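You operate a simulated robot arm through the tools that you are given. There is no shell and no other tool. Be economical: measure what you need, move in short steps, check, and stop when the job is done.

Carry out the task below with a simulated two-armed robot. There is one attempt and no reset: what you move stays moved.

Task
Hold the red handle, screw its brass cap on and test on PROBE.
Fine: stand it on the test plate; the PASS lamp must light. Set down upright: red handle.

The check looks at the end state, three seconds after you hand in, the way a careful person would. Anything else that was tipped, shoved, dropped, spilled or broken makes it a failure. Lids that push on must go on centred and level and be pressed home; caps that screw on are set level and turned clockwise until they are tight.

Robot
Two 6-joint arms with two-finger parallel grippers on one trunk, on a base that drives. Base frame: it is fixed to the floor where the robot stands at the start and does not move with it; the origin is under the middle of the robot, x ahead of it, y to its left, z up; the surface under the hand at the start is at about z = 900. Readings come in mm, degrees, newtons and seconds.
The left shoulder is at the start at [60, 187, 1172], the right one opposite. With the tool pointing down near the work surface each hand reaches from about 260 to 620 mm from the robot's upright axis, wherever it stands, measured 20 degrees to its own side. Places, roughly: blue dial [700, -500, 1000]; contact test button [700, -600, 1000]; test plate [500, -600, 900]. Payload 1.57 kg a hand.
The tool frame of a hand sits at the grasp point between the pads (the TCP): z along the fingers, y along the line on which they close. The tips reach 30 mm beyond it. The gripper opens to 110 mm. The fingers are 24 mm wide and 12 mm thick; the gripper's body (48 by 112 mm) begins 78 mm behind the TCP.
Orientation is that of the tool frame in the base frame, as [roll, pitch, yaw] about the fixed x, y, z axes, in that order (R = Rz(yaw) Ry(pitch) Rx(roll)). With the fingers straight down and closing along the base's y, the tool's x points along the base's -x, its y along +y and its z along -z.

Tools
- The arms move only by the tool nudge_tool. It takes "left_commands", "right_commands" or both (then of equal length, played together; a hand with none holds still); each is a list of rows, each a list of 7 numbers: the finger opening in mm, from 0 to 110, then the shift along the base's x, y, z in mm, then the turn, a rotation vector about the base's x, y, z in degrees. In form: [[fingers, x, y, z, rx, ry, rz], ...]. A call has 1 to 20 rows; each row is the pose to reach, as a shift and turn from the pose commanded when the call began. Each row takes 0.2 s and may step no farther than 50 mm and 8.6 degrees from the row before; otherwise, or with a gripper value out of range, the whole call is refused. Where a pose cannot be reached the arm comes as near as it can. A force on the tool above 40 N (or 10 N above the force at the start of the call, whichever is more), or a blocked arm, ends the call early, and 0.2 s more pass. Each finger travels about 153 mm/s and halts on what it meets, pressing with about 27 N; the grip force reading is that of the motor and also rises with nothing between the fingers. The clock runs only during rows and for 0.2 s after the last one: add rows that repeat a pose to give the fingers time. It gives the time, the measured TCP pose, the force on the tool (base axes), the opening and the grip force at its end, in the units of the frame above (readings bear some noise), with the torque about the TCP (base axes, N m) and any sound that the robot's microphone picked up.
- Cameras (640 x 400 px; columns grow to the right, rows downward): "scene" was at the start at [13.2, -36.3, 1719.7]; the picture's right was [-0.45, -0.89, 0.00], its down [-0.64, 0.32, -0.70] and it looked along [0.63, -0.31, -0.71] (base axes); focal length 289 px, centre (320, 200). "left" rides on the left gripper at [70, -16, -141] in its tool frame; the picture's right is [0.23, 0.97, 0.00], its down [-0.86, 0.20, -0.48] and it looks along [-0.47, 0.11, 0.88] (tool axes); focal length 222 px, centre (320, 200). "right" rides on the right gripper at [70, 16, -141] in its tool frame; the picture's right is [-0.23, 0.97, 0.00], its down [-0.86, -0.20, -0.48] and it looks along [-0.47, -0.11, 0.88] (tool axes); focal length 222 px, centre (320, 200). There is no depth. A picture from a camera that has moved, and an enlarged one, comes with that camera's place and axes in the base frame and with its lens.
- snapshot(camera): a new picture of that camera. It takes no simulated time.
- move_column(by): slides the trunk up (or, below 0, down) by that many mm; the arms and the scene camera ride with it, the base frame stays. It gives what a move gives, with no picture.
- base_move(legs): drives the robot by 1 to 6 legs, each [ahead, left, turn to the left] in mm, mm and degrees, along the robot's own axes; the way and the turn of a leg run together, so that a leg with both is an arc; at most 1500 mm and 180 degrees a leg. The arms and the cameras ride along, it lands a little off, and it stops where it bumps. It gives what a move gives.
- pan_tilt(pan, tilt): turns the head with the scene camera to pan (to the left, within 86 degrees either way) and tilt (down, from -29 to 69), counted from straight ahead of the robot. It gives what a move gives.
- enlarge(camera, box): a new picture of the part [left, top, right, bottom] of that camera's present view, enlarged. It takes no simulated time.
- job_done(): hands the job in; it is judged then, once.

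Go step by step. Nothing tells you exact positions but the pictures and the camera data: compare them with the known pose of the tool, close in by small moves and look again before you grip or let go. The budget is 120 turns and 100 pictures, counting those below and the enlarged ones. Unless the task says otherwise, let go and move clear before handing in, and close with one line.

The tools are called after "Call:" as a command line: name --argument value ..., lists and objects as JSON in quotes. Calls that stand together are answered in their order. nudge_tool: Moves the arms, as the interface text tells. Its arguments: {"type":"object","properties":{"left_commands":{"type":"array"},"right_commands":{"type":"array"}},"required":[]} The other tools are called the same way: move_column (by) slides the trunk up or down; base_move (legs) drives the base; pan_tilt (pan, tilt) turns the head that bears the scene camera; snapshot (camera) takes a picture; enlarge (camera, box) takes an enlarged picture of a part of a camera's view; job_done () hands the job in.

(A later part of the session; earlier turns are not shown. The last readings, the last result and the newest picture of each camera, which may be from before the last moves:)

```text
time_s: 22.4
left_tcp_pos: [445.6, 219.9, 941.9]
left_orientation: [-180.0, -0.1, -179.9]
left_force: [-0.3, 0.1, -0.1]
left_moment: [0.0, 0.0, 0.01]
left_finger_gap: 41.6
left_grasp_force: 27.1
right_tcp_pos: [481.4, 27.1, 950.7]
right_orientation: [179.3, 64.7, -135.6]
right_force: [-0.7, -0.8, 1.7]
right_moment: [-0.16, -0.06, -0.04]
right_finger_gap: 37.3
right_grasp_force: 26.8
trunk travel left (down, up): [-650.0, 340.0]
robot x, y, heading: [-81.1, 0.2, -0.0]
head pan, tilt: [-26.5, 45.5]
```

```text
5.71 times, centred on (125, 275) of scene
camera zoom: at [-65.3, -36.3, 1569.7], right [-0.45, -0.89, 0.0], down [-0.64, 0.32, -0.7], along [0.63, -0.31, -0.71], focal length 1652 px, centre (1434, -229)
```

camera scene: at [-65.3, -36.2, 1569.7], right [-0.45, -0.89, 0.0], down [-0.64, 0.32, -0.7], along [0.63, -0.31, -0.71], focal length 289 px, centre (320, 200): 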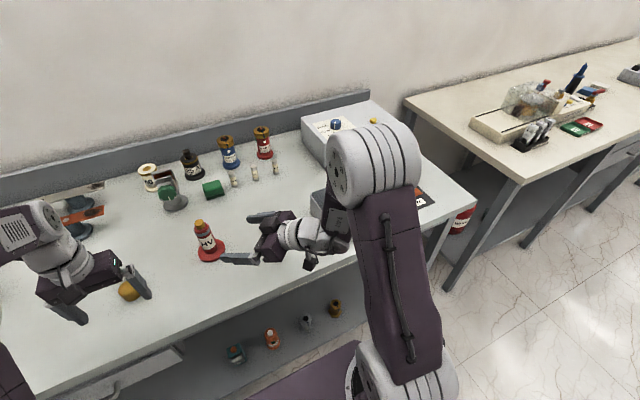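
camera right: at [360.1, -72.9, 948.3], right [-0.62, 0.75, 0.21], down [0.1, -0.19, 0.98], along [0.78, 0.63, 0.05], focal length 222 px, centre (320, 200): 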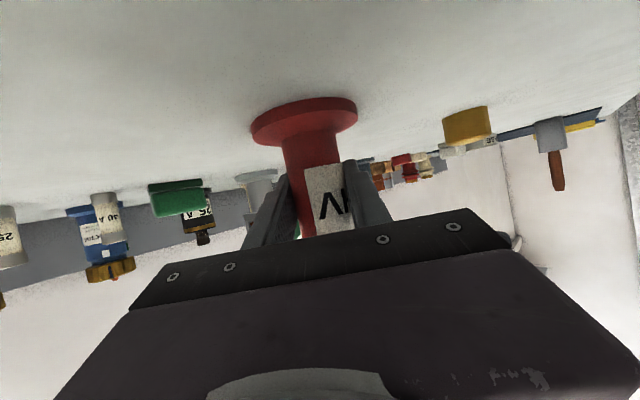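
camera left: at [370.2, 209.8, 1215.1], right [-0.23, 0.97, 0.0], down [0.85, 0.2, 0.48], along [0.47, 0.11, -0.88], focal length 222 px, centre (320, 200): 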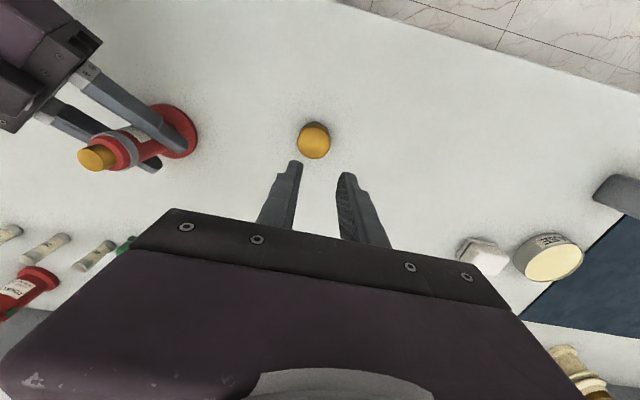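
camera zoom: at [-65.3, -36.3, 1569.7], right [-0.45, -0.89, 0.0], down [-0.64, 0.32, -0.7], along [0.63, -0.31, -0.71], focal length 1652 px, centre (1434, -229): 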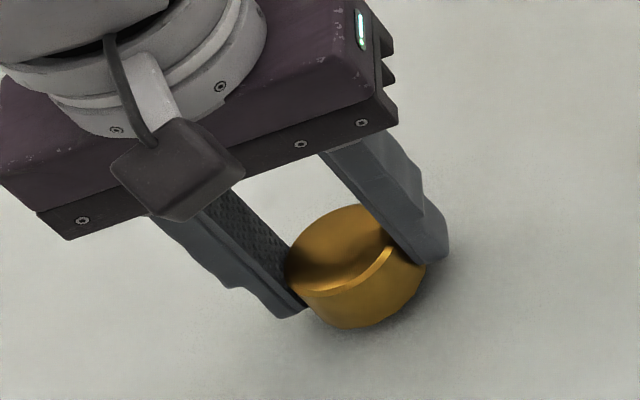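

The cap seems to be lifting with the fingers. I'll raise it slowly and check.

Call:
nudge_tool --left_commands '[[10, 0, 0, 5, 0, 0, 0], [10, 0, 0, 12, 0, 0, 0], [10, 0, 0, 22, 0, 0, 0], [10, 0, 0, 34, 0, 0, 0], [10, 0, 0, 46, 0, 0, 0], [10, 0, 0, 58, 0, 0, 0], [10, 0, 0, 70, 0, 0, 0], [10, 0, 0, 82, 0, 0, 0], [10, 0, 0, 94, 0, 0, 0], [10, 0, 0, 106, 0, 0, 0], [10, 0, 0, 118, 0, 0, 0], [10, 0, 0, 126, 0, 0, 0], [10, 0, 0, 130, 0, 0, 0]]'

Call:
enlarge --camera "scene" --box '[50, 190, 170, 280]'

Call:
enlarge --camera "left" --box '[220, 100, 420, 240]'

Call:
snapshot --camera "right"

```text
time_s: 25.2
left_tcp_pos: [447.2, 218.3, 1074.2]
left_orientation: [-179.9, 0.1, 180.0]
left_force: [-0.2, -0.6, -1.0]
left_moment: [0.01, 0.01, 0.02]
left_finger_gap: 41.8
left_grasp_force: 26.7
right_tcp_pos: [481.4, 27.3, 950.8]
right_orientation: [179.3, 64.6, -135.6]
right_force: [-1.3, 0.8, 1.8]
right_moment: [-0.09, -0.09, -0.02]
right_finger_gap: 37.1
right_grasp_force: 26.4
trunk travel left (down, up): [-650.0, 340.0]
robot x, y, heading: [-77.5, -1.4, -0.0]
head pan, tilt: [-26.5, 45.5]
```

```text
4.44 times, centred on (110, 235) of scene
camera zoom: at [-65.2, -36.3, 1569.7], right [-0.45, -0.89, 0.0], down [-0.64, 0.32, -0.7], along [0.63, -0.31, -0.71], focal length 1285 px, centre (1253, 44)
```

zoom: 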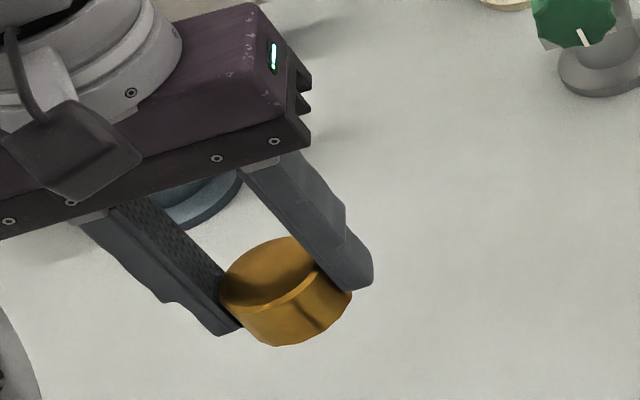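

```text
2.86 times, centred on (320, 170) of left
camera zoom: at [377.3, 202.2, 1216.2], right [-0.23, 0.97, 0.0], down [0.85, 0.2, 0.48], along [0.47, 0.11, -0.88], focal length 635 px, centre (320, 286)
```

zoom: 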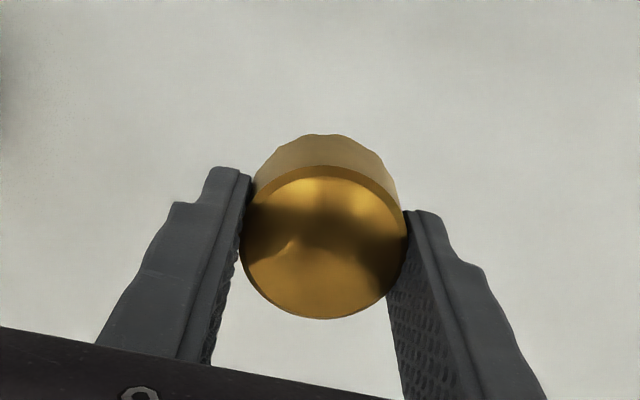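

```text
59 pictures are left
camera right: at [360.3, -72.9, 948.3], right [-0.62, 0.75, 0.21], down [0.1, -0.19, 0.98], along [0.78, 0.63, 0.05], focal length 222 px, centre (320, 200)
```

right: 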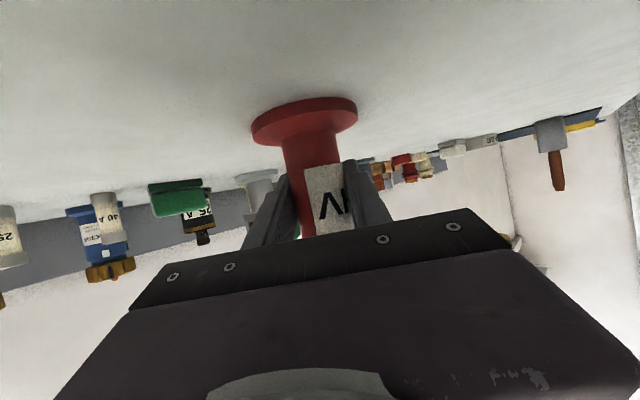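

The cap is held level, roughly 2–3 mm toward −x of the tool centre. Next I'll bring the left hand near the handle top to measure the stub position with the close camera.

Call:
nudge_tool --left_commands '[[10, 4, -18, 15, 0, 0, 0], [10, 8, -36, 30, 0, 0, 0], [10, 12, -54, 45, 0, 0, 0], [10, 16, -72, 56, 0, 0, 0], [10, 20, -90, 56, 0, 0, 0], [10, 23, -108, 56, 0, 0, 0], [10, 23, -108, 56, 0, 0, 0]]'

Call:
enlarge --camera "left" --box '[160, 60, 400, 220]'

Call:
snapshot --camera "scene"

```text
time_s: 26.8
left_tcp_pos: [459.9, 112.8, 1121.6]
left_orientation: [180.0, -0.1, 179.9]
left_force: [0.1, 0.5, -0.3]
left_moment: [0.01, -0.02, 0.03]
left_finger_gap: 41.6
left_grasp_force: 26.6
left hand out of reach, approached as far as the arm can: row 4, 5, 6, 7
right_tcp_pos: [482.9, 27.0, 950.7]
right_orientation: [179.1, 64.7, -135.6]
right_force: [-0.5, 0.0, 2.0]
right_moment: [-0.14, -0.07, -0.01]
right_finger_gap: 37.2
right_grasp_force: 26.6
trunk travel left (down, up): [-650.0, 340.0]
robot x, y, heading: [-79.9, -0.7, -0.2]
head pan, tilt: [-26.5, 45.5]
```

```text
2.50 times, centred on (280, 140) of left
camera zoom: at [389.1, 96.4, 1264.7], right [-0.23, 0.97, 0.0], down [0.86, 0.2, 0.48], along [0.47, 0.11, -0.88], focal length 555 px, centre (420, 350)
```

zoom: 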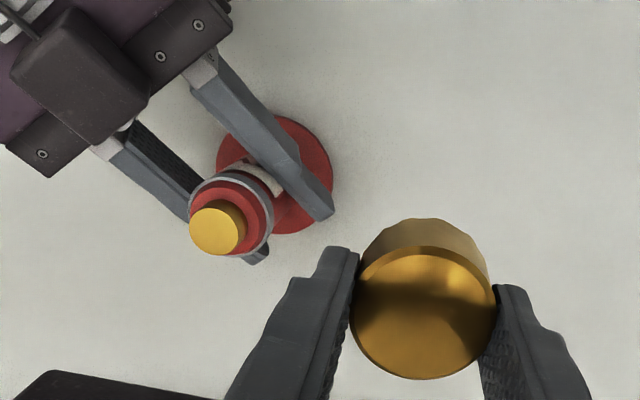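

```text
57 pictures are left
camera scene: at [-65.3, -36.2, 1569.7], right [-0.45, -0.89, 0.0], down [-0.64, 0.32, -0.7], along [0.63, -0.31, -0.71], focal length 289 px, centre (320, 200)
```

scene: 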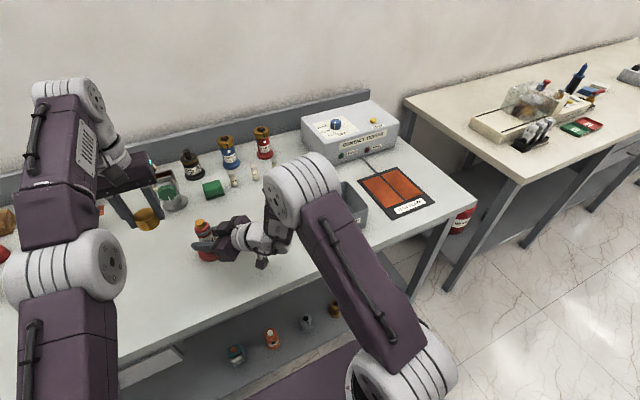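

The stub axis comes out near (480, 25) with its top near z 1021, and the cap needs to shift (+23, −88). I'll move over it, dropping a bit so the arm stays within reach.

Call:
nudge_tool --left_commands '[[10, 5, -18, -11, 0, 0, 0], [10, 10, -36, -22, 0, 0, 0], [10, 14, -54, -33, 0, 0, 0], [10, 19, -72, -44, 0, 0, 0], [10, 22.9, -88, -50, 0, 0, 0], [10, 22.9, -88, -50, 0, 0, 0]]'

Call:
snapshot --camera "left"

Call:
enlarge --camera "scene" --box '[140, 180, 260, 290]'

Call:
snapshot --camera "right"

```text
time_s: 28.2
left_tcp_pos: [462.6, 29.2, 1067.6]
left_orientation: [180.0, 0.0, -180.0]
left_force: [-0.7, -1.3, -0.2]
left_moment: [0.04, -0.03, -0.03]
left_finger_gap: 41.3
left_grasp_force: 26.7
left hand out of reach, approached as far as the arm can: row 2, 3, 4, 5, 6
right_tcp_pos: [481.2, 27.9, 950.0]
right_orientation: [179.0, 64.8, -135.7]
right_force: [-0.2, 0.8, 0.9]
right_moment: [-0.05, -0.08, 0.03]
right_finger_gap: 37.5
right_grasp_force: 26.9
trunk travel left (down, up): [-650.0, 340.0]
robot x, y, heading: [-79.2, 1.5, -0.1]
head pan, tilt: [-26.5, 45.5]
```

```text
56 pictures are left
camera left: at [394.3, 12.2, 1209.5], right [-0.23, 0.97, 0.0], down [0.85, 0.2, 0.48], along [0.47, 0.11, -0.88], focal length 222 px, centre (320, 200)
```

left: 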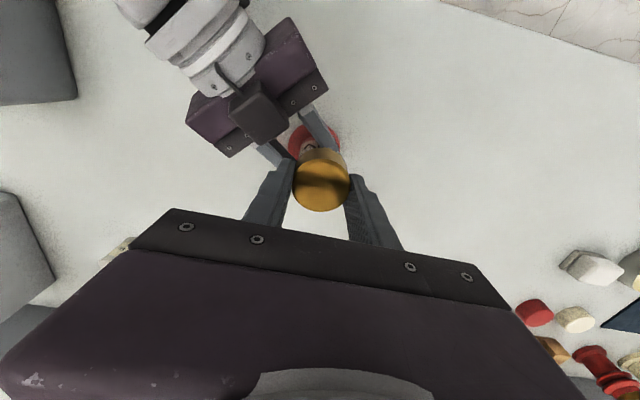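

```text
3.64 times, centred on (200, 235) of scene
camera zoom: at [-65.0, -36.9, 1569.7], right [-0.45, -0.89, 0.0], down [-0.64, 0.32, -0.7], along [0.63, -0.31, -0.71], focal length 1052 px, centre (756, 73)
```

zoom: 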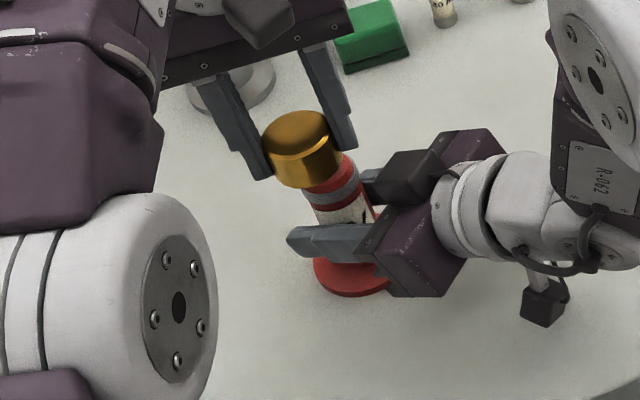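

```text
54 pictures are left
camera right: at [360.4, -73.0, 948.2], right [-0.62, 0.75, 0.21], down [0.1, -0.19, 0.98], along [0.78, 0.63, 0.05], focal length 222 px, centre (320, 200)
```

right: 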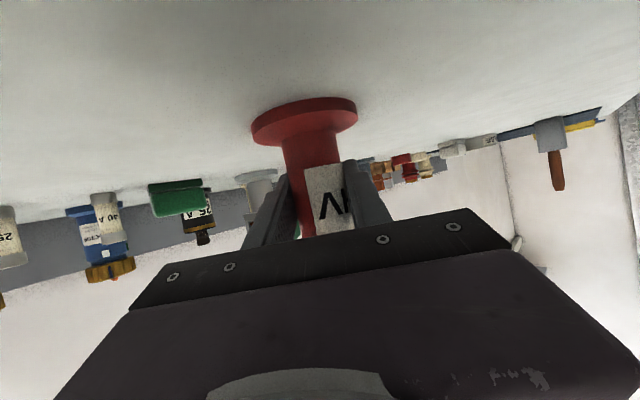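

The left arm is about 20 mm short of the handle. I'll back the left hand off, then lift the handle 12 mm with the right hand and set it down nearer, at about (435, 60).

Call:
nudge_tool --left_commands '[[10, -10, 15, 6, 0, 0, 0], [10, -20, 35, 12, 0, 0, 0], [10, -30, 60, 18, 0, 0, 0], [10, -45, 90, 22, 0, 0, 0], [10, -60, 120, 22, 0, 0, 0], [10, -60, 120, 22, 0, 0, 0]]'

Call:
nudge_tool --right_commands '[[30, 0, 0, 4, 0, 0, 0], [30, 0, 0, 12, 0, 0, 0], [30, -9, 7, 12, 0, 0, 0], [30, -18, 14, 12, 0, 0, 0], [30, -27, 21, 12, 0, 0, 0], [30, -36, 28, 12, 0, 0, 0], [30, -45, 35, 12, 0, 0, 0], [30, -45, 35, 12, 0, 0, 0]]'

Call:
enlarge --camera "scene" --box '[120, 180, 260, 300]'

Call:
snapshot --camera "right"

```text
time_s: 29.6
left_tcp_pos: [402.8, 152.2, 1088.0]
left_orientation: [-179.9, 0.0, 180.0]
left_force: [-0.2, -0.6, -0.3]
left_moment: [0.0, 0.02, -0.01]
left_finger_gap: 41.5
left_grasp_force: 26.8
right_tcp_pos: [481.7, 27.3, 949.6]
right_orientation: [179.1, 64.7, -135.6]
right_force: [-1.2, 0.7, 1.8]
right_moment: [-0.07, -0.02, -0.01]
right_finger_gap: 37.2
right_grasp_force: 26.6
trunk travel left (down, up): [-650.0, 340.0]
robot x, y, heading: [-78.2, -1.4, 0.1]
head pan, tilt: [-26.5, 45.5]
```

```text
time_s: 31.4
left_tcp_pos: [403.2, 152.1, 1087.2]
left_orientation: [-180.0, -0.1, 179.9]
left_force: [0.3, 0.2, -1.2]
left_moment: [-0.02, 0.01, 0.03]
left_finger_gap: 41.6
left_grasp_force: 26.9
right_tcp_pos: [435.3, 60.8, 962.1]
right_orientation: [179.2, 64.8, -135.5]
right_force: [-0.4, -1.3, -2.3]
right_moment: [0.01, -0.03, -0.01]
right_finger_gap: 37.4
right_grasp_force: 26.7
trunk travel left (down, up): [-650.0, 340.0]
robot x, y, heading: [-77.5, 2.5, -0.1]
head pan, tilt: [-26.5, 45.5]
```

```text
3.33 times, centred on (190, 240) of scene
camera zoom: at [-64.4, -36.4, 1569.7], right [-0.45, -0.89, 0.0], down [-0.64, 0.32, -0.7], along [0.63, -0.31, -0.71], focal length 964 px, centre (753, 67)
```

zoom: 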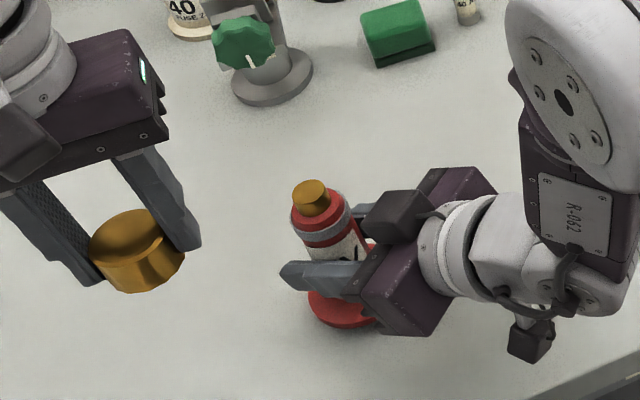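

```text
52 pictures are left
camera right: at [314.0, -39.0, 960.4], right [-0.62, 0.75, 0.21], down [0.1, -0.19, 0.98], along [0.78, 0.63, 0.05], focal length 222 px, centre (320, 200)
```

right: 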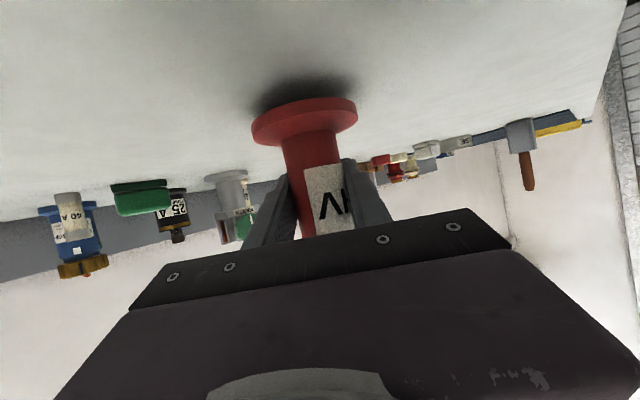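

The handle lifted cleanly. I'll set it down and measure the stub again with the left camera.

Call:
nudge_tool --right_commands '[[30, 0, 0, -5, 0, 0, 0], [30, 0, 0, -9, 0, 0, 0], [30, 0, 0, -11, 0, 0, 0], [30, 0, 0, -12, 0, 0, 0], [30, 0, 0, -12.3, 0, 0, 0], [30, 0, 0, -12.3, 0, 0, 0]]' --left_commands '[[10, 2, -1, 5, 0, 0, 0], [10, 4, -2, 10, 0, 0, 0], [10, 6, -3, 15, 0, 0, 0], [10, 8, -5, 20, 0, 0, 0], [10, 8, -5, 25, 0, 0, 0], [10, 8, -5, 25, 0, 0, 0]]'

Call:
enlarge --camera "left" --box '[160, 60, 400, 220]'

Call:
snapshot --camera "right"

```text
time_s: 32.8
left_tcp_pos: [412.8, 145.3, 1112.9]
left_orientation: [-180.0, -0.1, 180.0]
left_force: [-0.4, -0.3, -1.1]
left_moment: [0.05, -0.02, 0.01]
left_finger_gap: 41.5
left_grasp_force: 27.0
right_tcp_pos: [437.5, 60.9, 949.9]
right_orientation: [178.6, 64.6, -135.9]
right_force: [-0.4, -1.0, -2.1]
right_moment: [-0.01, 0.0, -0.04]
right_finger_gap: 37.1
right_grasp_force: 26.9
trunk travel left (down, up): [-650.0, 340.0]
robot x, y, heading: [-75.4, 1.0, 0.1]
head pan, tilt: [-26.5, 45.5]
```

```text
2.50 times, centred on (280, 140) of left
camera zoom: at [342.8, 128.7, 1255.1], right [-0.23, 0.97, 0.0], down [0.86, 0.2, 0.48], along [0.47, 0.11, -0.88], focal length 555 px, centre (420, 350)
```

zoom: 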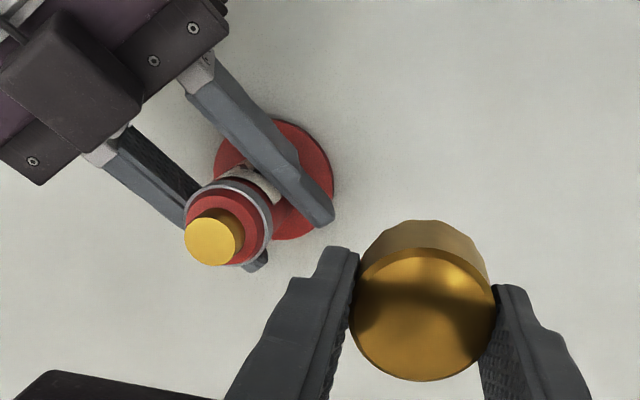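

```text
50 pictures are left
camera right: at [314.8, -39.1, 948.8], right [-0.62, 0.75, 0.21], down [0.1, -0.19, 0.98], along [0.78, 0.63, 0.04], focal length 222 px, centre (320, 200)
```

right: 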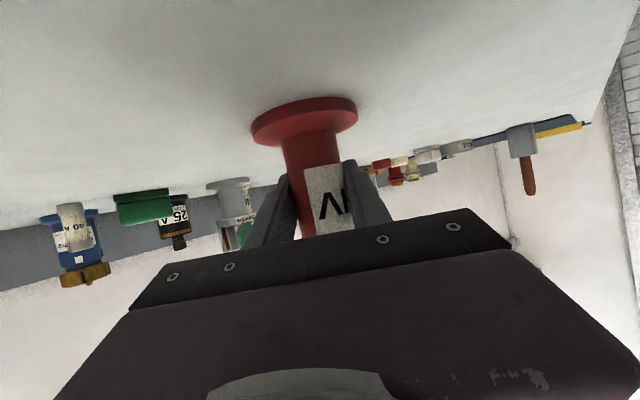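

The handle is straight but perhaps a hair above the bench. I'll lower it 1.5 mm while moving the cap over the stub, shift (+23, −86.6).

Call:
nudge_tool --right_commands '[[30, 0, 0, -0.7, 0, 0, 0], [30, 0, 0, -1.5, 0, 0, 0], [30, 0, 0, -1.5, 0, 0, 0], [30, 0, 0, -1.5, 0, 0, 0], [30, 0, 0, -1.5, 0, 0, 0], [30, 0, 0, -1.5, 0, 0, 0]]' --left_commands '[[10, 5, -18, -8, 0, 0, 0], [10, 10, -36, -16, 0, 0, 0], [10, 14, -54, -24, 0, 0, 0], [10, 19, -72, -32, 0, 0, 0], [10, 23, -86.6, -42, 0, 0, 0], [10, 23, -86.6, -42, 0, 0, 0]]'

Call:
enlarge --camera "left" --box '[200, 80, 440, 240]'

Call:
enlarge --camera "scene" --box '[140, 190, 240, 290]'

```text
time_s: 34.2
left_tcp_pos: [434.5, 59.5, 1071.7]
left_orientation: [-180.0, 0.0, 179.9]
left_force: [0.6, 0.2, -0.7]
left_moment: [-0.03, -0.01, 0.0]
left_finger_gap: 41.7
left_grasp_force: 26.3
right_tcp_pos: [435.9, 60.6, 950.4]
right_orientation: [178.7, 64.7, -135.8]
right_force: [2.9, 0.7, 8.3]
right_moment: [-0.18, -0.37, 0.06]
right_finger_gap: 37.3
right_grasp_force: 26.5
trunk travel left (down, up): [-650.0, 340.0]
robot x, y, heading: [-77.1, -1.4, -0.1]
head pan, tilt: [-26.5, 45.5]
```

```text
2.50 times, centred on (320, 160) of left
camera zoom: at [364.7, 42.2, 1214.5], right [-0.23, 0.97, 0.0], down [0.85, 0.2, 0.48], along [0.47, 0.11, -0.88], focal length 555 px, centre (320, 300)
```

zoom: 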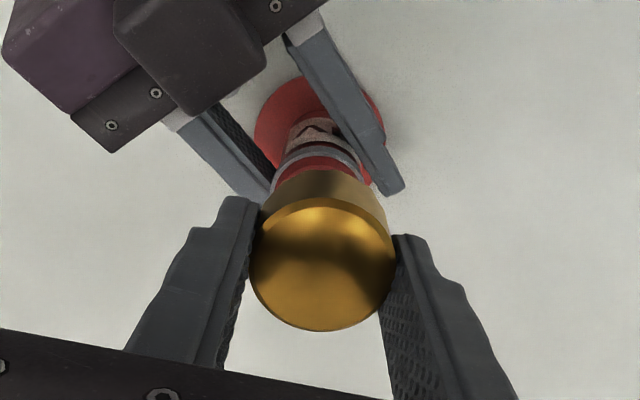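

```text
4.00 times, centred on (190, 240) of scene
camera zoom: at [-65.5, -36.0, 1569.8], right [-0.45, -0.89, 0.0], down [-0.64, 0.32, -0.7], along [0.63, -0.31, -0.71], focal length 1157 px, centre (840, 40)
```

zoom: 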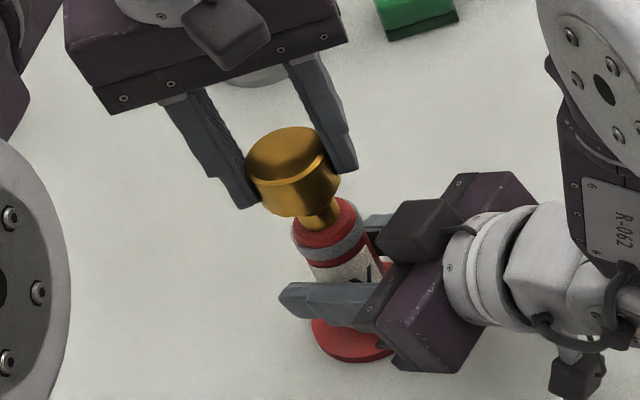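

Both hands are in reach now and the scene view agrees laterally. I'll lower to just above the stub and zoom.

Call:
nudge_tool --left_commands '[[10, 0, 0, -6, 0, 0, 0], [10, 0, 0, -12, 0, 0, 0], [10, 0, 0, -12, 0, 0, 0]]'

Call:
enlarge --camera "scene" --box '[165, 205, 225, 265]'

Call:
enlarge --camera "left" --box '[270, 110, 370, 220]'

```text
time_s: 35.0
left_tcp_pos: [434.9, 58.3, 1059.8]
left_orientation: [-179.9, 0.0, 180.0]
left_force: [0.3, -0.2, -1.1]
left_moment: [-0.04, 0.0, -0.01]
left_finger_gap: 41.6
left_grasp_force: 27.2
right_tcp_pos: [436.4, 61.1, 950.9]
right_orientation: [178.7, 64.7, -135.9]
right_force: [3.4, 1.3, 10.0]
right_moment: [-0.18, -0.52, 0.09]
right_finger_gap: 37.6
right_grasp_force: 26.9
trunk travel left (down, up): [-650.0, 340.0]
robot x, y, heading: [-78.7, 1.2, 0.1]
head pan, tilt: [-26.5, 45.5]
```

```text
6.67 times, centred on (195, 235) of scene
camera zoom: at [-65.6, -36.0, 1569.7], right [-0.45, -0.89, 0.0], down [-0.64, 0.32, -0.7], along [0.63, -0.31, -0.71], focal length 1928 px, centre (1153, -33)
```

zoom: 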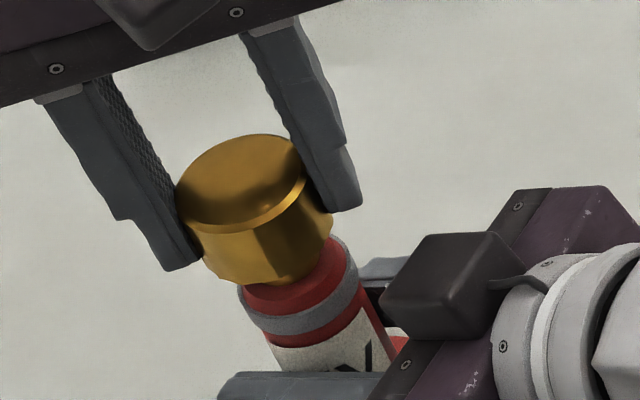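

```text
3.64 times, centred on (320, 165) of left
camera zoom: at [364.3, 42.1, 1202.2], right [-0.23, 0.97, 0.0], down [0.85, 0.2, 0.48], along [0.47, 0.11, -0.88], focal length 808 px, centre (320, 327)
```

zoom: 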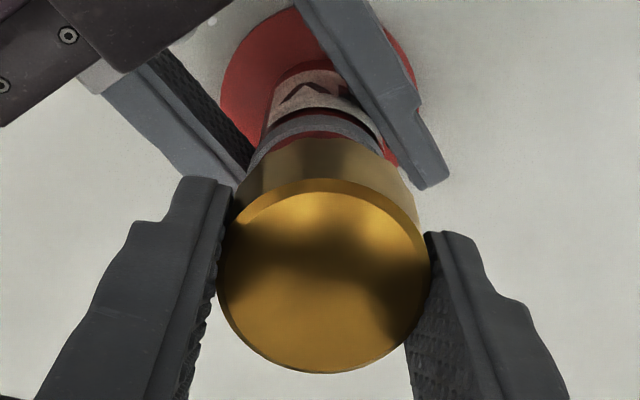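

Alignment estimates agree to within about 2 mm. I'll lower slowly by feel and watch the force.

Call:
nudge_tool --left_commands '[[10, 0, 0, -1.5, 0, 0, 0], [10, 0, 0, -3, 0, 0, 0], [10, 0, 0, -4.5, 0, 0, 0], [10, 0, 0, -6, 0, 0, 0], [10, 0, 0, -7, 0, 0, 0], [10, 0, 0, -7, 0, 0, 0]]'

```text
time_s: 36.4
left_tcp_pos: [432.8, 58.8, 1050.5]
left_orientation: [179.9, 0.0, 179.9]
left_force: [1.0, -0.5, -0.1]
left_moment: [0.01, -0.06, 0.01]
left_finger_gap: 41.7
left_grasp_force: 27.2
right_tcp_pos: [435.6, 60.6, 950.8]
right_orientation: [178.6, 64.8, -135.7]
right_force: [0.2, 1.7, 12.5]
right_moment: [-0.26, -0.51, -0.01]
right_finger_gap: 37.3
right_grasp_force: 27.0
trunk travel left (down, up): [-650.0, 340.0]
robot x, y, heading: [-76.6, 0.1, 0.1]
head pan, tilt: [-26.5, 45.5]
```

No contact yet; continuing down.

Call:
nudge_tool --left_commands '[[10, 0, 0, -1, 0, 0, 0], [10, 0, 0, -2, 0, 0, 0], [10, 0, 0, -3, 0, 0, 0], [10, 0, 0, -4, 0, 0, 0], [10, 0, 0, -4, 0, 0, 0]]'

Call:
enlarge --camera "scene" --box '[165, 205, 225, 265]'

```text
time_s: 37.6
left_tcp_pos: [433.2, 59.1, 1048.2]
left_orientation: [-180.0, 0.0, -179.9]
left_force: [4.0, 0.1, 0.2]
left_moment: [-0.01, -0.13, 0.03]
left_finger_gap: 41.5
left_grasp_force: 26.9
right_tcp_pos: [436.0, 61.2, 950.1]
right_orientation: [178.7, 64.6, -135.9]
right_force: [-4.5, 0.0, 10.0]
right_moment: [-0.08, -0.48, 0.0]
right_finger_gap: 37.1
right_grasp_force: 26.7
trunk travel left (down, up): [-650.0, 340.0]
robot x, y, heading: [-73.1, -3.5, -0.1]
head pan, tilt: [-26.5, 45.5]
```

```text
6.67 times, centred on (195, 235) of scene
camera zoom: at [-66.7, -36.2, 1569.7], right [-0.45, -0.89, 0.0], down [-0.64, 0.32, -0.7], along [0.63, -0.31, -0.71], focal length 1928 px, centre (1153, -33)
```

zoom: 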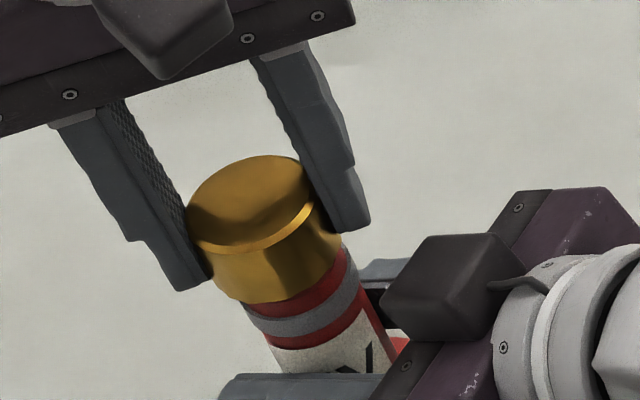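

The stub has entered the cap, with a 4 N sideways push along +x, so I'll shift the cap +x and continue down.

Call:
nudge_tool --left_commands '[[10, 0.7, 0, 0, 0, 0, 0], [10, 1.5, 0, 0, 0, 0, 0], [10, 1.5, 0, 0, 0, 0, 0]]'

Call:
nudge_tool --left_commands '[[10, 0, 0, -1, 0, 0, 0], [10, 0, 0, -2, 0, 0, 0], [10, 0, 0, -3, 0, 0, 0], [10, 0, 0, -3, 0, 0, 0]]'

```text
time_s: 38.4
left_tcp_pos: [434.0, 58.9, 1047.9]
left_orientation: [179.9, 0.0, -180.0]
left_force: [-0.1, 0.4, -0.2]
left_moment: [-0.01, 0.01, 0.01]
left_finger_gap: 41.6
left_grasp_force: 27.3
right_tcp_pos: [436.1, 60.4, 949.4]
right_orientation: [178.6, 64.6, -135.9]
right_force: [-1.4, 1.7, 8.2]
right_moment: [-0.12, -0.08, 0.0]
right_finger_gap: 37.1
right_grasp_force: 27.2
trunk travel left (down, up): [-650.0, 340.0]
robot x, y, heading: [-79.3, 1.6, 0.2]
head pan, tilt: [-26.5, 45.5]
```

```text
time_s: 39.4
left_tcp_pos: [434.8, 59.9, 1045.2]
left_orientation: [-180.0, 0.2, 180.0]
left_force: [-0.2, -0.5, -1.0]
left_moment: [0.03, -0.02, -0.03]
left_finger_gap: 41.6
left_grasp_force: 27.1
right_tcp_pos: [435.4, 61.1, 948.7]
right_orientation: [178.6, 64.5, -135.8]
right_force: [-2.5, 1.1, 6.8]
right_moment: [-0.2, -0.01, -0.04]
right_finger_gap: 37.4
right_grasp_force: 26.8
trunk travel left (down, up): [-650.0, 340.0]
robot x, y, heading: [-77.3, 0.4, -0.2]
head pan, tilt: [-26.5, 45.5]
```

Sideways force is gone and the cap is still descending freely. Going down further until it touches the thread.

Call:
nudge_tool --left_commands '[[10, 0, 0, -1, 0, 0, 0], [10, 0, 0, -2, 0, 0, 0], [10, 0, 0, -3, 0, 0, 0], [10, 0, 0, -4, 0, 0, 0], [10, 0, 0, -4, 0, 0, 0]]'

Call:
enlarge --camera "scene" --box '[165, 205, 225, 265]'

```text
time_s: 40.6
left_tcp_pos: [435.3, 58.0, 1042.8]
left_orientation: [-179.8, 0.1, -180.0]
left_force: [-0.7, -7.0, 15.9]
left_moment: [-0.34, 0.12, 0.01]
left_finger_gap: 41.4
left_grasp_force: 26.5
right_tcp_pos: [436.1, 61.6, 951.1]
right_orientation: [178.7, 64.6, -135.8]
right_force: [3.1, 9.3, -1.3]
right_moment: [-0.39, -0.54, 0.07]
right_finger_gap: 37.2
right_grasp_force: 27.0
trunk travel left (down, up): [-650.0, 340.0]
robot x, y, heading: [-79.3, 0.4, 0.2]
head pan, tilt: [-26.5, 45.5]
```

```text
6.67 times, centred on (195, 235) of scene
camera zoom: at [-66.6, -35.9, 1569.9], right [-0.45, -0.89, 0.0], down [-0.64, 0.32, -0.7], along [0.63, -0.31, -0.71], focal length 1928 px, centre (1153, -33)
```

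zoom: 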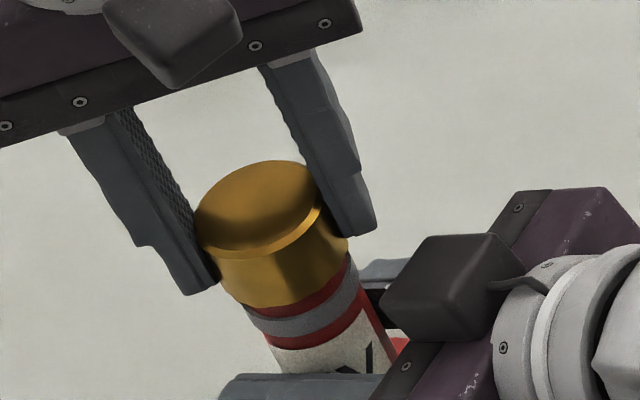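

Contact at about 16 N: the cap sits on the thread. I'll unload slightly, release, recentre the fingers on the cap (−2.5 mm in x) and look before regripping.

Call:
nudge_tool --left_commands '[[10, 0, -0.7, 0.5, 0, 0, 0], [10, 0, -0.7, 1, 0, 0, 0], [45, 0, -0.7, 1, 0, 0, 0], [55, 0, -0.7, 1, 0, 0, 0], [58, -1.2, -0.7, 1, 0, 0, 0], [58, -2.5, -0.7, 1, 0, 0, 0], [58, -2.5, -0.7, 1, 0, 0, 0]]'

Call:
enlarge --camera "left" --box '[220, 90, 420, 230]'

Call:
enlarge --camera "scene" --box '[165, 205, 225, 265]'

```text
time_s: 42.2
left_tcp_pos: [432.8, 58.4, 1043.3]
left_orientation: [-180.0, 0.0, -179.9]
left_force: [-0.3, -0.2, -0.5]
left_moment: [0.01, 0.0, 0.0]
left_finger_gap: 57.9
left_grasp_force: 0.0
right_tcp_pos: [436.9, 60.6, 950.8]
right_orientation: [178.6, 64.7, -135.9]
right_force: [-0.2, 0.0, 4.7]
right_moment: [-0.26, -0.14, -0.09]
right_finger_gap: 37.1
right_grasp_force: 26.8
trunk travel left (down, up): [-650.0, 340.0]
robot x, y, heading: [-75.1, 0.1, -0.1]
head pan, tilt: [-26.5, 45.5]
```

```text
2.86 times, centred on (320, 160) of left
camera zoom: at [362.9, 40.9, 1185.5], right [-0.23, 0.97, 0.0], down [0.85, 0.2, 0.48], along [0.47, 0.11, -0.88], focal length 635 px, centre (320, 314)
```

zoom: 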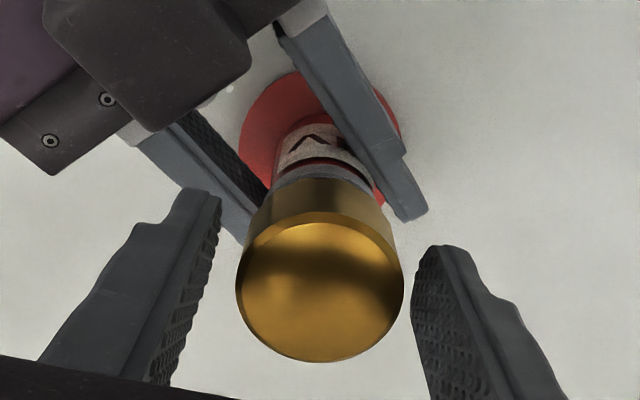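

```text
6.67 times, centred on (195, 235) of scene
camera zoom: at [-66.1, -36.4, 1569.7], right [-0.45, -0.89, 0.0], down [-0.64, 0.32, -0.7], along [0.63, -0.31, -0.71], focal length 1928 px, centre (1153, -33)
```

zoom: 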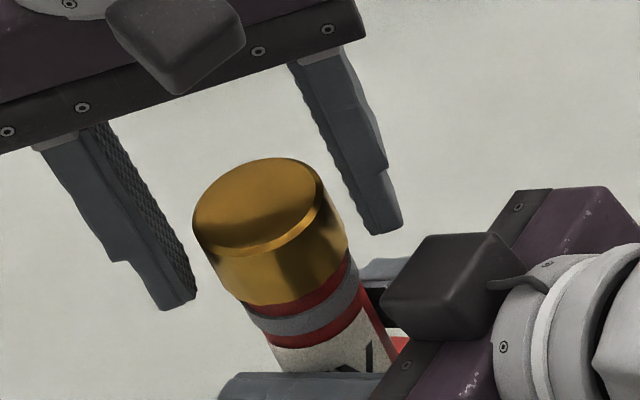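

The cap rests level on the stub and is centred between the fingers. I'll pre-rotate the open hand +85° so there is room to screw clockwise.

Call:
nudge_tool --left_commands '[[58, 0.5, 0, 0, 0, 0, 8.5], [58, 0.5, 0, 0, 0, 0, 17], [58, 0.5, 0, 0, 0, 0, 25.5], [58, 0.5, 0, 0, 0, 0, 34], [58, 0.5, 0, 0, 0, 0, 42.5], [58, 0.5, 0, 0, 0, 0, 51], [58, 0.5, 0, 0, 0, 0, 59.5], [58, 0.5, 0, 0, 0, 0, 68], [58, 0.5, 0, 0, 0, 0, 76.5], [58, 0.5, 0, 0, 0, 0, 85], [58, 0.5, 0, 0, 0, 0, 85]]'

Call:
enlarge --camera "scene" --box '[140, 180, 260, 280]'

```text
time_s: 44.6
left_tcp_pos: [433.9, 58.0, 1042.4]
left_orientation: [-180.0, 0.0, -95.0]
left_force: [-0.5, -0.8, 0.4]
left_moment: [-0.01, -0.02, 0.0]
left_finger_gap: 58.1
left_grasp_force: 0.0
right_tcp_pos: [435.4, 61.3, 951.1]
right_orientation: [178.6, 64.7, -135.9]
right_force: [0.7, -0.7, 6.7]
right_moment: [-0.31, -0.19, 0.0]
right_finger_gap: 37.4
right_grasp_force: 27.1
trunk travel left (down, up): [-650.0, 340.0]
robot x, y, heading: [-78.4, 2.7, -0.1]
head pan, tilt: [-26.5, 45.5]
```

```text
4.00 times, centred on (200, 230) of scene
camera zoom: at [-66.0, -36.6, 1569.7], right [-0.45, -0.89, 0.0], down [-0.64, 0.32, -0.7], along [0.63, -0.31, -0.71], focal length 1157 px, centre (800, 80)
```

zoom: 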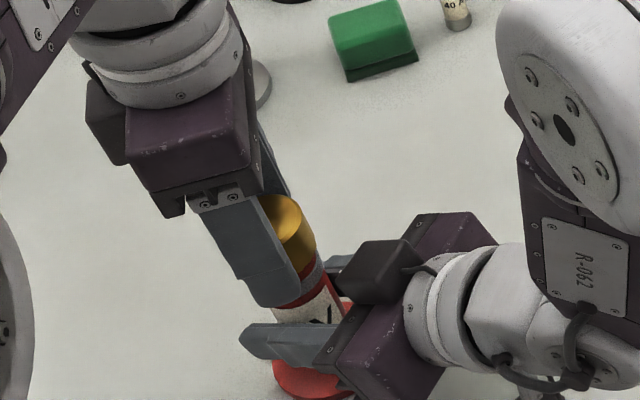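

Room is fine. Now grip and check the side forces before turning.

Call:
nudge_tool --left_commands '[[50, 0, 0, 0, 0, 0, 0], [46, 0, 0, 0, 0, 0, 0], [43, 0, 0, 0, 0, 0, 0], [41, 0, 0, 0, 0, 0, 0], [35, 0, 0, 0, 0, 0, 0], [10, 0, 0, 0, 0, 0, 0], [10, 0, 0, 0, 0, 0, 0]]'

```text
time_s: 46.2
left_tcp_pos: [433.9, 57.8, 1043.4]
left_orientation: [-180.0, -0.1, -95.2]
left_force: [0.4, -1.0, 0.0]
left_moment: [0.0, -0.08, -0.01]
left_finger_gap: 41.7
left_grasp_force: 27.3
right_tcp_pos: [436.3, 61.2, 949.1]
right_orientation: [178.6, 64.8, -136.0]
right_force: [1.0, -0.3, 6.9]
right_moment: [-0.32, -0.05, 0.03]
right_finger_gap: 37.1
right_grasp_force: 26.9
trunk travel left (down, up): [-650.0, 340.0]
robot x, y, heading: [-75.4, -0.3, 0.1]
head pan, tilt: [-26.5, 45.5]
```

No side load. Turning clockwise with a light downward bias.

Call:
nudge_tool --left_commands '[[10, 0, 0, -0.5, 0, 0, 0], [10, 0, 0, -0.8, 0, 0, -8.5], [10, 0, 0, -0.9, 0, 0, -17], [10, 0, 0, -1.0, 0, 0, -25.5], [10, 0, 0, -1.1, 0, 0, -34], [10, 0, 0, -1.2, 0, 0, -42.5], [10, 0, 0, -1.3, 0, 0, -51], [10, 0, 0, -1.4, 0, 0, -59.5], [10, 0, 0, -1.5, 0, 0, -68], [10, 0, 0, -1.6, 0, 0, -76.5], [10, 0, 0, -1.7, 0, 0, -85]]'

```text
time_s: 48.6
left_tcp_pos: [433.4, 56.8, 1040.5]
left_orientation: [180.0, 0.1, 179.8]
left_force: [-7.5, -9.9, 14.1]
left_moment: [-0.47, 0.27, 0.03]
left_finger_gap: 41.7
left_grasp_force: 27.4
right_tcp_pos: [436.3, 60.5, 950.5]
right_orientation: [178.7, 64.5, -135.9]
right_force: [12.5, 8.9, -2.7]
right_moment: [-0.71, -0.04, 0.04]
right_finger_gap: 37.3
right_grasp_force: 26.7
trunk travel left (down, up): [-650.0, 340.0]
robot x, y, heading: [-75.0, 3.6, 0.2]
head pan, tilt: [-26.5, 45.5]
```

There's lateral load toward −x, −y, so I'll relieve it with a small shift and read again.

Call:
nudge_tool --left_commands '[[10, -0.6, -0.8, 0.2, 0, 0, 0], [10, -1.2, -1.5, 0.4, 0, 0, 0], [10, -1.2, -1.5, 0.4, 0, 0, 0]]'

Call:
enlarge --camera "scene" --box '[165, 205, 225, 265]'

```text
time_s: 49.4
left_tcp_pos: [432.7, 58.1, 1041.6]
left_orientation: [179.9, 0.2, 179.9]
left_force: [5.8, 1.2, 0.6]
left_moment: [-0.3, -0.02, -0.03]
left_finger_gap: 41.7
left_grasp_force: 26.9
right_tcp_pos: [435.0, 62.4, 950.2]
right_orientation: [178.6, 64.7, -135.8]
right_force: [-5.2, -1.4, 7.7]
right_moment: [0.11, -0.83, 0.03]
right_finger_gap: 37.5
right_grasp_force: 26.9
trunk travel left (down, up): [-650.0, 340.0]
robot x, y, heading: [-78.8, 0.8, 0.1]
head pan, tilt: [-26.5, 45.5]
```

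```text
6.67 times, centred on (195, 235) of scene
camera zoom: at [-65.9, -36.5, 1569.7], right [-0.45, -0.89, 0.0], down [-0.64, 0.32, -0.7], along [0.63, -0.31, -0.71], focal length 1928 px, centre (1153, -33)
```

zoom: 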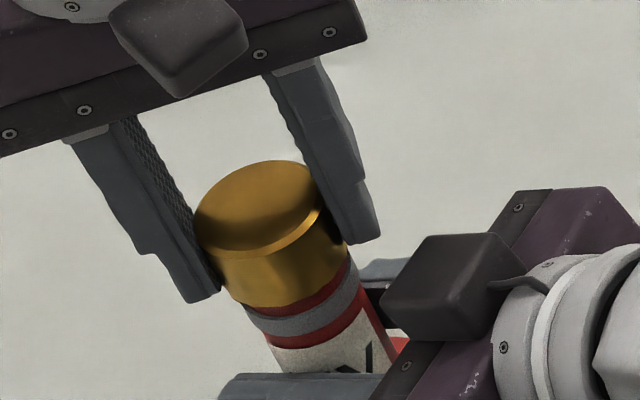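

Nearly centred (x wants +0.5). I'll continue clockwise another 85° with a compensating path and a little more down pressure.

Call:
nudge_tool --left_commands '[[10, 0.5, 0, -0.6, 0, 0, 0], [10, 0.35, 0.05, -0.8, 0, 0, -8.5], [10, 0.2, 0.15, -0.9, 0, 0, -17], [10, 0.1, 0.2, -1.0, 0, 0, -25.5], [10, -0.05, 0.3, -1.1, 0, 0, -34], [10, -0.2, 0.35, -1.2, 0, 0, -42.5], [10, -0.3, 0.4, -1.3, 0, 0, -51], [10, -0.45, 0.5, -1.4, 0, 0, -59.5], [10, -0.6, 0.55, -1.5, 0, 0, -68], [10, -0.7, 0.6, -1.6, 0, 0, -76.5], [10, -0.85, 0.7, -1.7, 0, 0, -85]]'

```text
time_s: 51.8
left_tcp_pos: [431.3, 56.6, 1040.7]
left_orientation: [179.9, 0.1, 94.8]
left_force: [13.8, 6.5, 5.3]
left_moment: [0.49, -0.14, 0.03]
left_finger_gap: 41.5
left_grasp_force: 26.8
right_tcp_pos: [435.4, 62.1, 950.0]
right_orientation: [178.8, 64.5, -135.9]
right_force: [-12.2, -7.3, 8.5]
right_moment: [-0.31, -0.61, 0.03]
right_finger_gap: 37.7
right_grasp_force: 27.2
trunk travel left (down, up): [-650.0, 340.0]
robot x, y, heading: [-76.5, 0.2, 0.0]
head pan, tilt: [-26.5, 45.5]
```

The cap is engaging with low torque so far. I'll relieve the side load, release narrowly, and rotate back for another stroke.

Call:
nudge_tool --left_commands '[[10, 0.6, 0.3, 0, 0, 0, 0], [10, 1.2, 0.6, 0.5, 0, 0, 0], [51, 1.2, 0.6, 0.8, 0, 0, 0], [51, 1.2, 0.6, 0.8, 0, 0, 8.5], [51, 1.2, 0.6, 0.8, 0, 0, 17], [51, 1.2, 0.6, 0.8, 0, 0, 25.5], [51, 1.2, 0.6, 0.8, 0, 0, 34], [51, 1.2, 0.6, 0.8, 0, 0, 42.5], [51, 1.2, 0.6, 0.8, 0, 0, 51], [51, 1.2, 0.6, 0.8, 0, 0, 59.5], [51, 1.2, 0.6, 0.8, 0, 0, 68], [51, 1.2, 0.6, 0.8, 0, 0, 76.5], [51, 1.2, 0.6, 0.8, 0, 0, 85], [51, 1.2, 0.6, 0.8, 0, 0, 85]]'

Call:
enlarge --camera "scene" --box '[165, 205, 225, 265]'

Call:
enlarge --camera "left" --box '[220, 90, 420, 230]'

```text
time_s: 54.8
left_tcp_pos: [432.0, 57.9, 1040.3]
left_orientation: [-180.0, 0.0, -179.9]
left_force: [-0.1, -0.1, 0.2]
left_moment: [0.01, 0.01, 0.01]
left_finger_gap: 50.9
left_grasp_force: 0.0
right_tcp_pos: [435.4, 60.3, 949.9]
right_orientation: [178.5, 64.6, -136.0]
right_force: [0.7, -0.5, 6.8]
right_moment: [-0.32, 0.1, 0.01]
right_finger_gap: 37.3
right_grasp_force: 26.8
trunk travel left (down, up): [-650.0, 340.0]
robot x, y, heading: [-72.7, 1.3, -0.3]
head pan, tilt: [-26.5, 45.5]
```

```text
6.67 times, centred on (195, 235) of scene
camera zoom: at [-65.7, -36.4, 1569.7], right [-0.45, -0.89, 0.0], down [-0.64, 0.32, -0.7], along [0.63, -0.31, -0.71], focal length 1928 px, centre (1153, -33)
```

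zoom: 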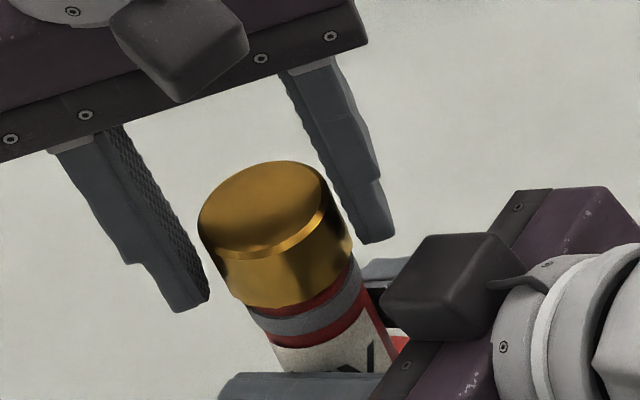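

```text
2.86 times, centred on (320, 160) of left
camera zoom: at [362.7, 41.0, 1182.7], right [-0.23, 0.97, 0.0], down [0.85, 0.2, 0.48], along [0.47, 0.11, -0.88], focal length 635 px, centre (320, 314)
```

zoom: 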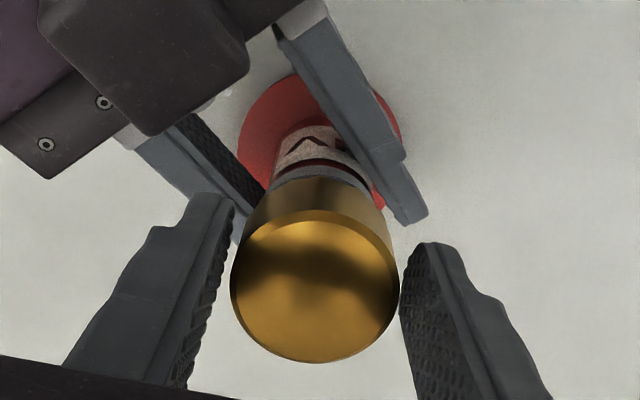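

The cap is down slightly and level. I'll rotate back another 85°, recentre on my dead-reckoned axis, and grip.

Call:
nudge_tool --left_commands '[[51, 0.2, -0.6, 0, 0, 0, 8.5], [51, 0.4, -1.2, 0, 0, 0, 17], [51, 0.4, -1.2, 0, 0, 0, 25.5], [51, 0.4, -1.2, 0, 0, 0, 34], [51, 0.4, -1.2, 0, 0, 0, 42.5], [51, 0.4, -1.2, 0, 0, 0, 51], [51, 0.4, -1.2, 0, 0, 0, 59.5], [51, 0.4, -1.2, 0, 0, 0, 68], [51, 0.4, -1.2, 0, 0, 0, 76.5], [51, 0.4, -1.2, 0, 0, 0, 85], [46, 0.4, -1.2, 0, 0, 0, 85], [43, 0.4, -1.2, 0, 0, 0, 85], [41, 0.4, -1.2, 0, 0, 0, 85], [30, 0.4, -1.2, 0, 0, 0, 85], [10, 0.4, -1.2, 0, 0, 0, 85], [10, 0.4, -1.2, 0, 0, 0, 85]]'

```text
time_s: 58.2
left_tcp_pos: [434.5, 57.0, 1041.8]
left_orientation: [180.0, 0.0, -95.0]
left_force: [-6.1, -0.7, -0.5]
left_moment: [0.0, 0.02, 0.0]
left_finger_gap: 41.7
left_grasp_force: 26.3
right_tcp_pos: [435.6, 60.7, 950.4]
right_orientation: [178.6, 64.7, -135.9]
right_force: [8.0, 1.2, 5.1]
right_moment: [-0.34, 0.56, 0.02]
right_finger_gap: 37.2
right_grasp_force: 27.2
trunk travel left (down, up): [-650.0, 340.0]
robot x, y, heading: [-75.7, 0.6, -0.0]
head pan, tilt: [-26.5, 45.5]
```

A 6 N side load in x; I'll take 0.6 mm off and make a full 160° clockwise stroke.

Call:
nudge_tool --left_commands '[[10, -0.6, 0, -0.5, 0, 0, 0], [10, -0.6, 0, -0.8, 0, 0, -8.5], [10, -0.6, 0, -0.9, 0, 0, -17], [10, -0.6, 0, -1.0, 0, 0, -25.5], [10, -0.6, 0, -1.1, 0, 0, -34], [10, -0.6, 0, -1.2, 0, 0, -42.5], [10, -0.6, 0, -1.3, 0, 0, -51], [10, -0.6, 0, -1.4, 0, 0, -59.5], [10, -0.6, 0, -1.5, 0, 0, -68], [10, -0.6, 0, -1.6, 0, 0, -76.5], [10, -0.6, 0, -1.7, 0, 0, -85], [10, -0.6, 0, -1.7, 0, 0, -85]]'

```text
time_s: 60.8
left_tcp_pos: [433.0, 56.7, 1040.0]
left_orientation: [-180.0, 0.1, 179.9]
left_force: [8.3, 1.7, 13.3]
left_moment: [0.08, 0.01, -0.01]
left_finger_gap: 41.7
left_grasp_force: 27.1
right_tcp_pos: [434.7, 61.0, 949.9]
right_orientation: [178.6, 64.6, -135.9]
right_force: [-4.7, -2.5, 2.4]
right_moment: [-0.27, -0.53, 0.07]
right_finger_gap: 37.4
right_grasp_force: 27.4
trunk travel left (down, up): [-650.0, 340.0]
robot x, y, heading: [-79.8, 2.1, -0.1]
head pan, tilt: [-26.5, 45.5]
```

Torque is still low. I'll check visually how far the cap has gone down.

Call:
enlarge --camera "scene" --box '[170, 215, 215, 260]'

Call:
enlarge --camera "left" --box '[270, 110, 370, 220]'

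```text
8.89 times, centred on (192, 238) of scene
camera zoom: at [-66.3, -36.2, 1569.7], right [-0.45, -0.89, 0.0], down [-0.64, 0.32, -0.7], along [0.63, -0.31, -0.71], focal length 2570 px, centre (1453, -133)
```

zoom: 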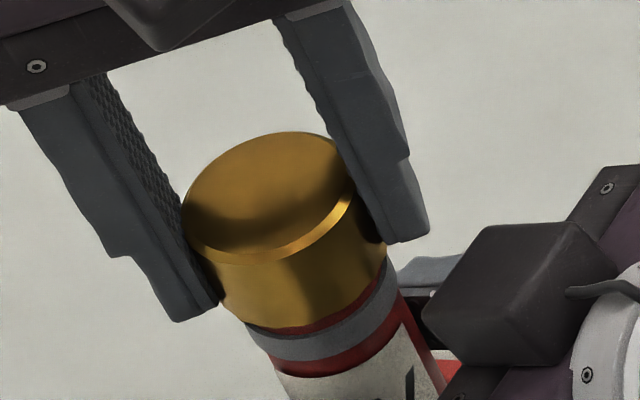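

```text
3.64 times, centred on (320, 165) of left
camera zoom: at [362.5, 40.5, 1181.2], right [-0.23, 0.97, 0.0], down [0.85, 0.2, 0.48], along [0.47, 0.11, -0.88], focal length 808 px, centre (320, 327)
```

zoom: 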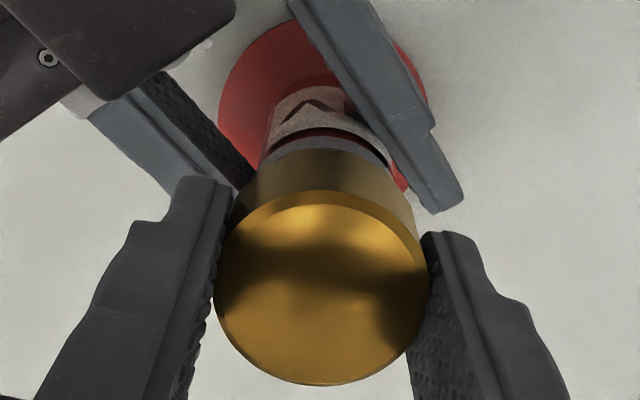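

The cap has clearly come down; only a thin red band remains above the grey ring. Continuing clockwise.

Call:
nudge_tool --left_commands '[[10, 0.7, 0, 0, 0, 0, 0], [10, 0.7, 0, -0.1, 0, 0, -8.5], [10, 0.7, 0, -0.2, 0, 0, -17], [10, 0.7, 0, -0.3, 0, 0, -25.5], [10, 0.7, 0, -0.4, 0, 0, -34], [10, 0.7, 0, -0.5, 0, 0, -42.5], [10, 0.7, 0, -0.6, 0, 0, -51], [10, 0.7, 0, -0.7, 0, 0, -59.5], [10, 0.7, 0, -0.8, 0, 0, -68], [10, 0.7, 0, -0.9, 0, 0, -76.5], [10, 0.7, 0, -1.0, 0, 0, -85], [10, 0.7, 0, -1.0, 0, 0, -85]]'

```text
time_s: 63.4
left_tcp_pos: [435.0, 58.0, 1037.5]
left_orientation: [-179.9, -0.1, 94.8]
left_force: [3.7, 4.8, -0.1]
left_moment: [0.21, -0.14, 0.32]
left_finger_gap: 42.0
left_grasp_force: 27.5
right_tcp_pos: [436.1, 60.1, 949.9]
right_orientation: [178.5, 64.6, -135.9]
right_force: [-1.4, -5.3, 1.3]
right_moment: [0.15, -0.14, -0.28]
right_finger_gap: 37.7
right_grasp_force: 26.8
trunk travel left (down, up): [-650.0, 340.0]
robot x, y, heading: [-76.6, -2.4, -0.0]
head pan, tilt: [-26.5, 45.5]
```

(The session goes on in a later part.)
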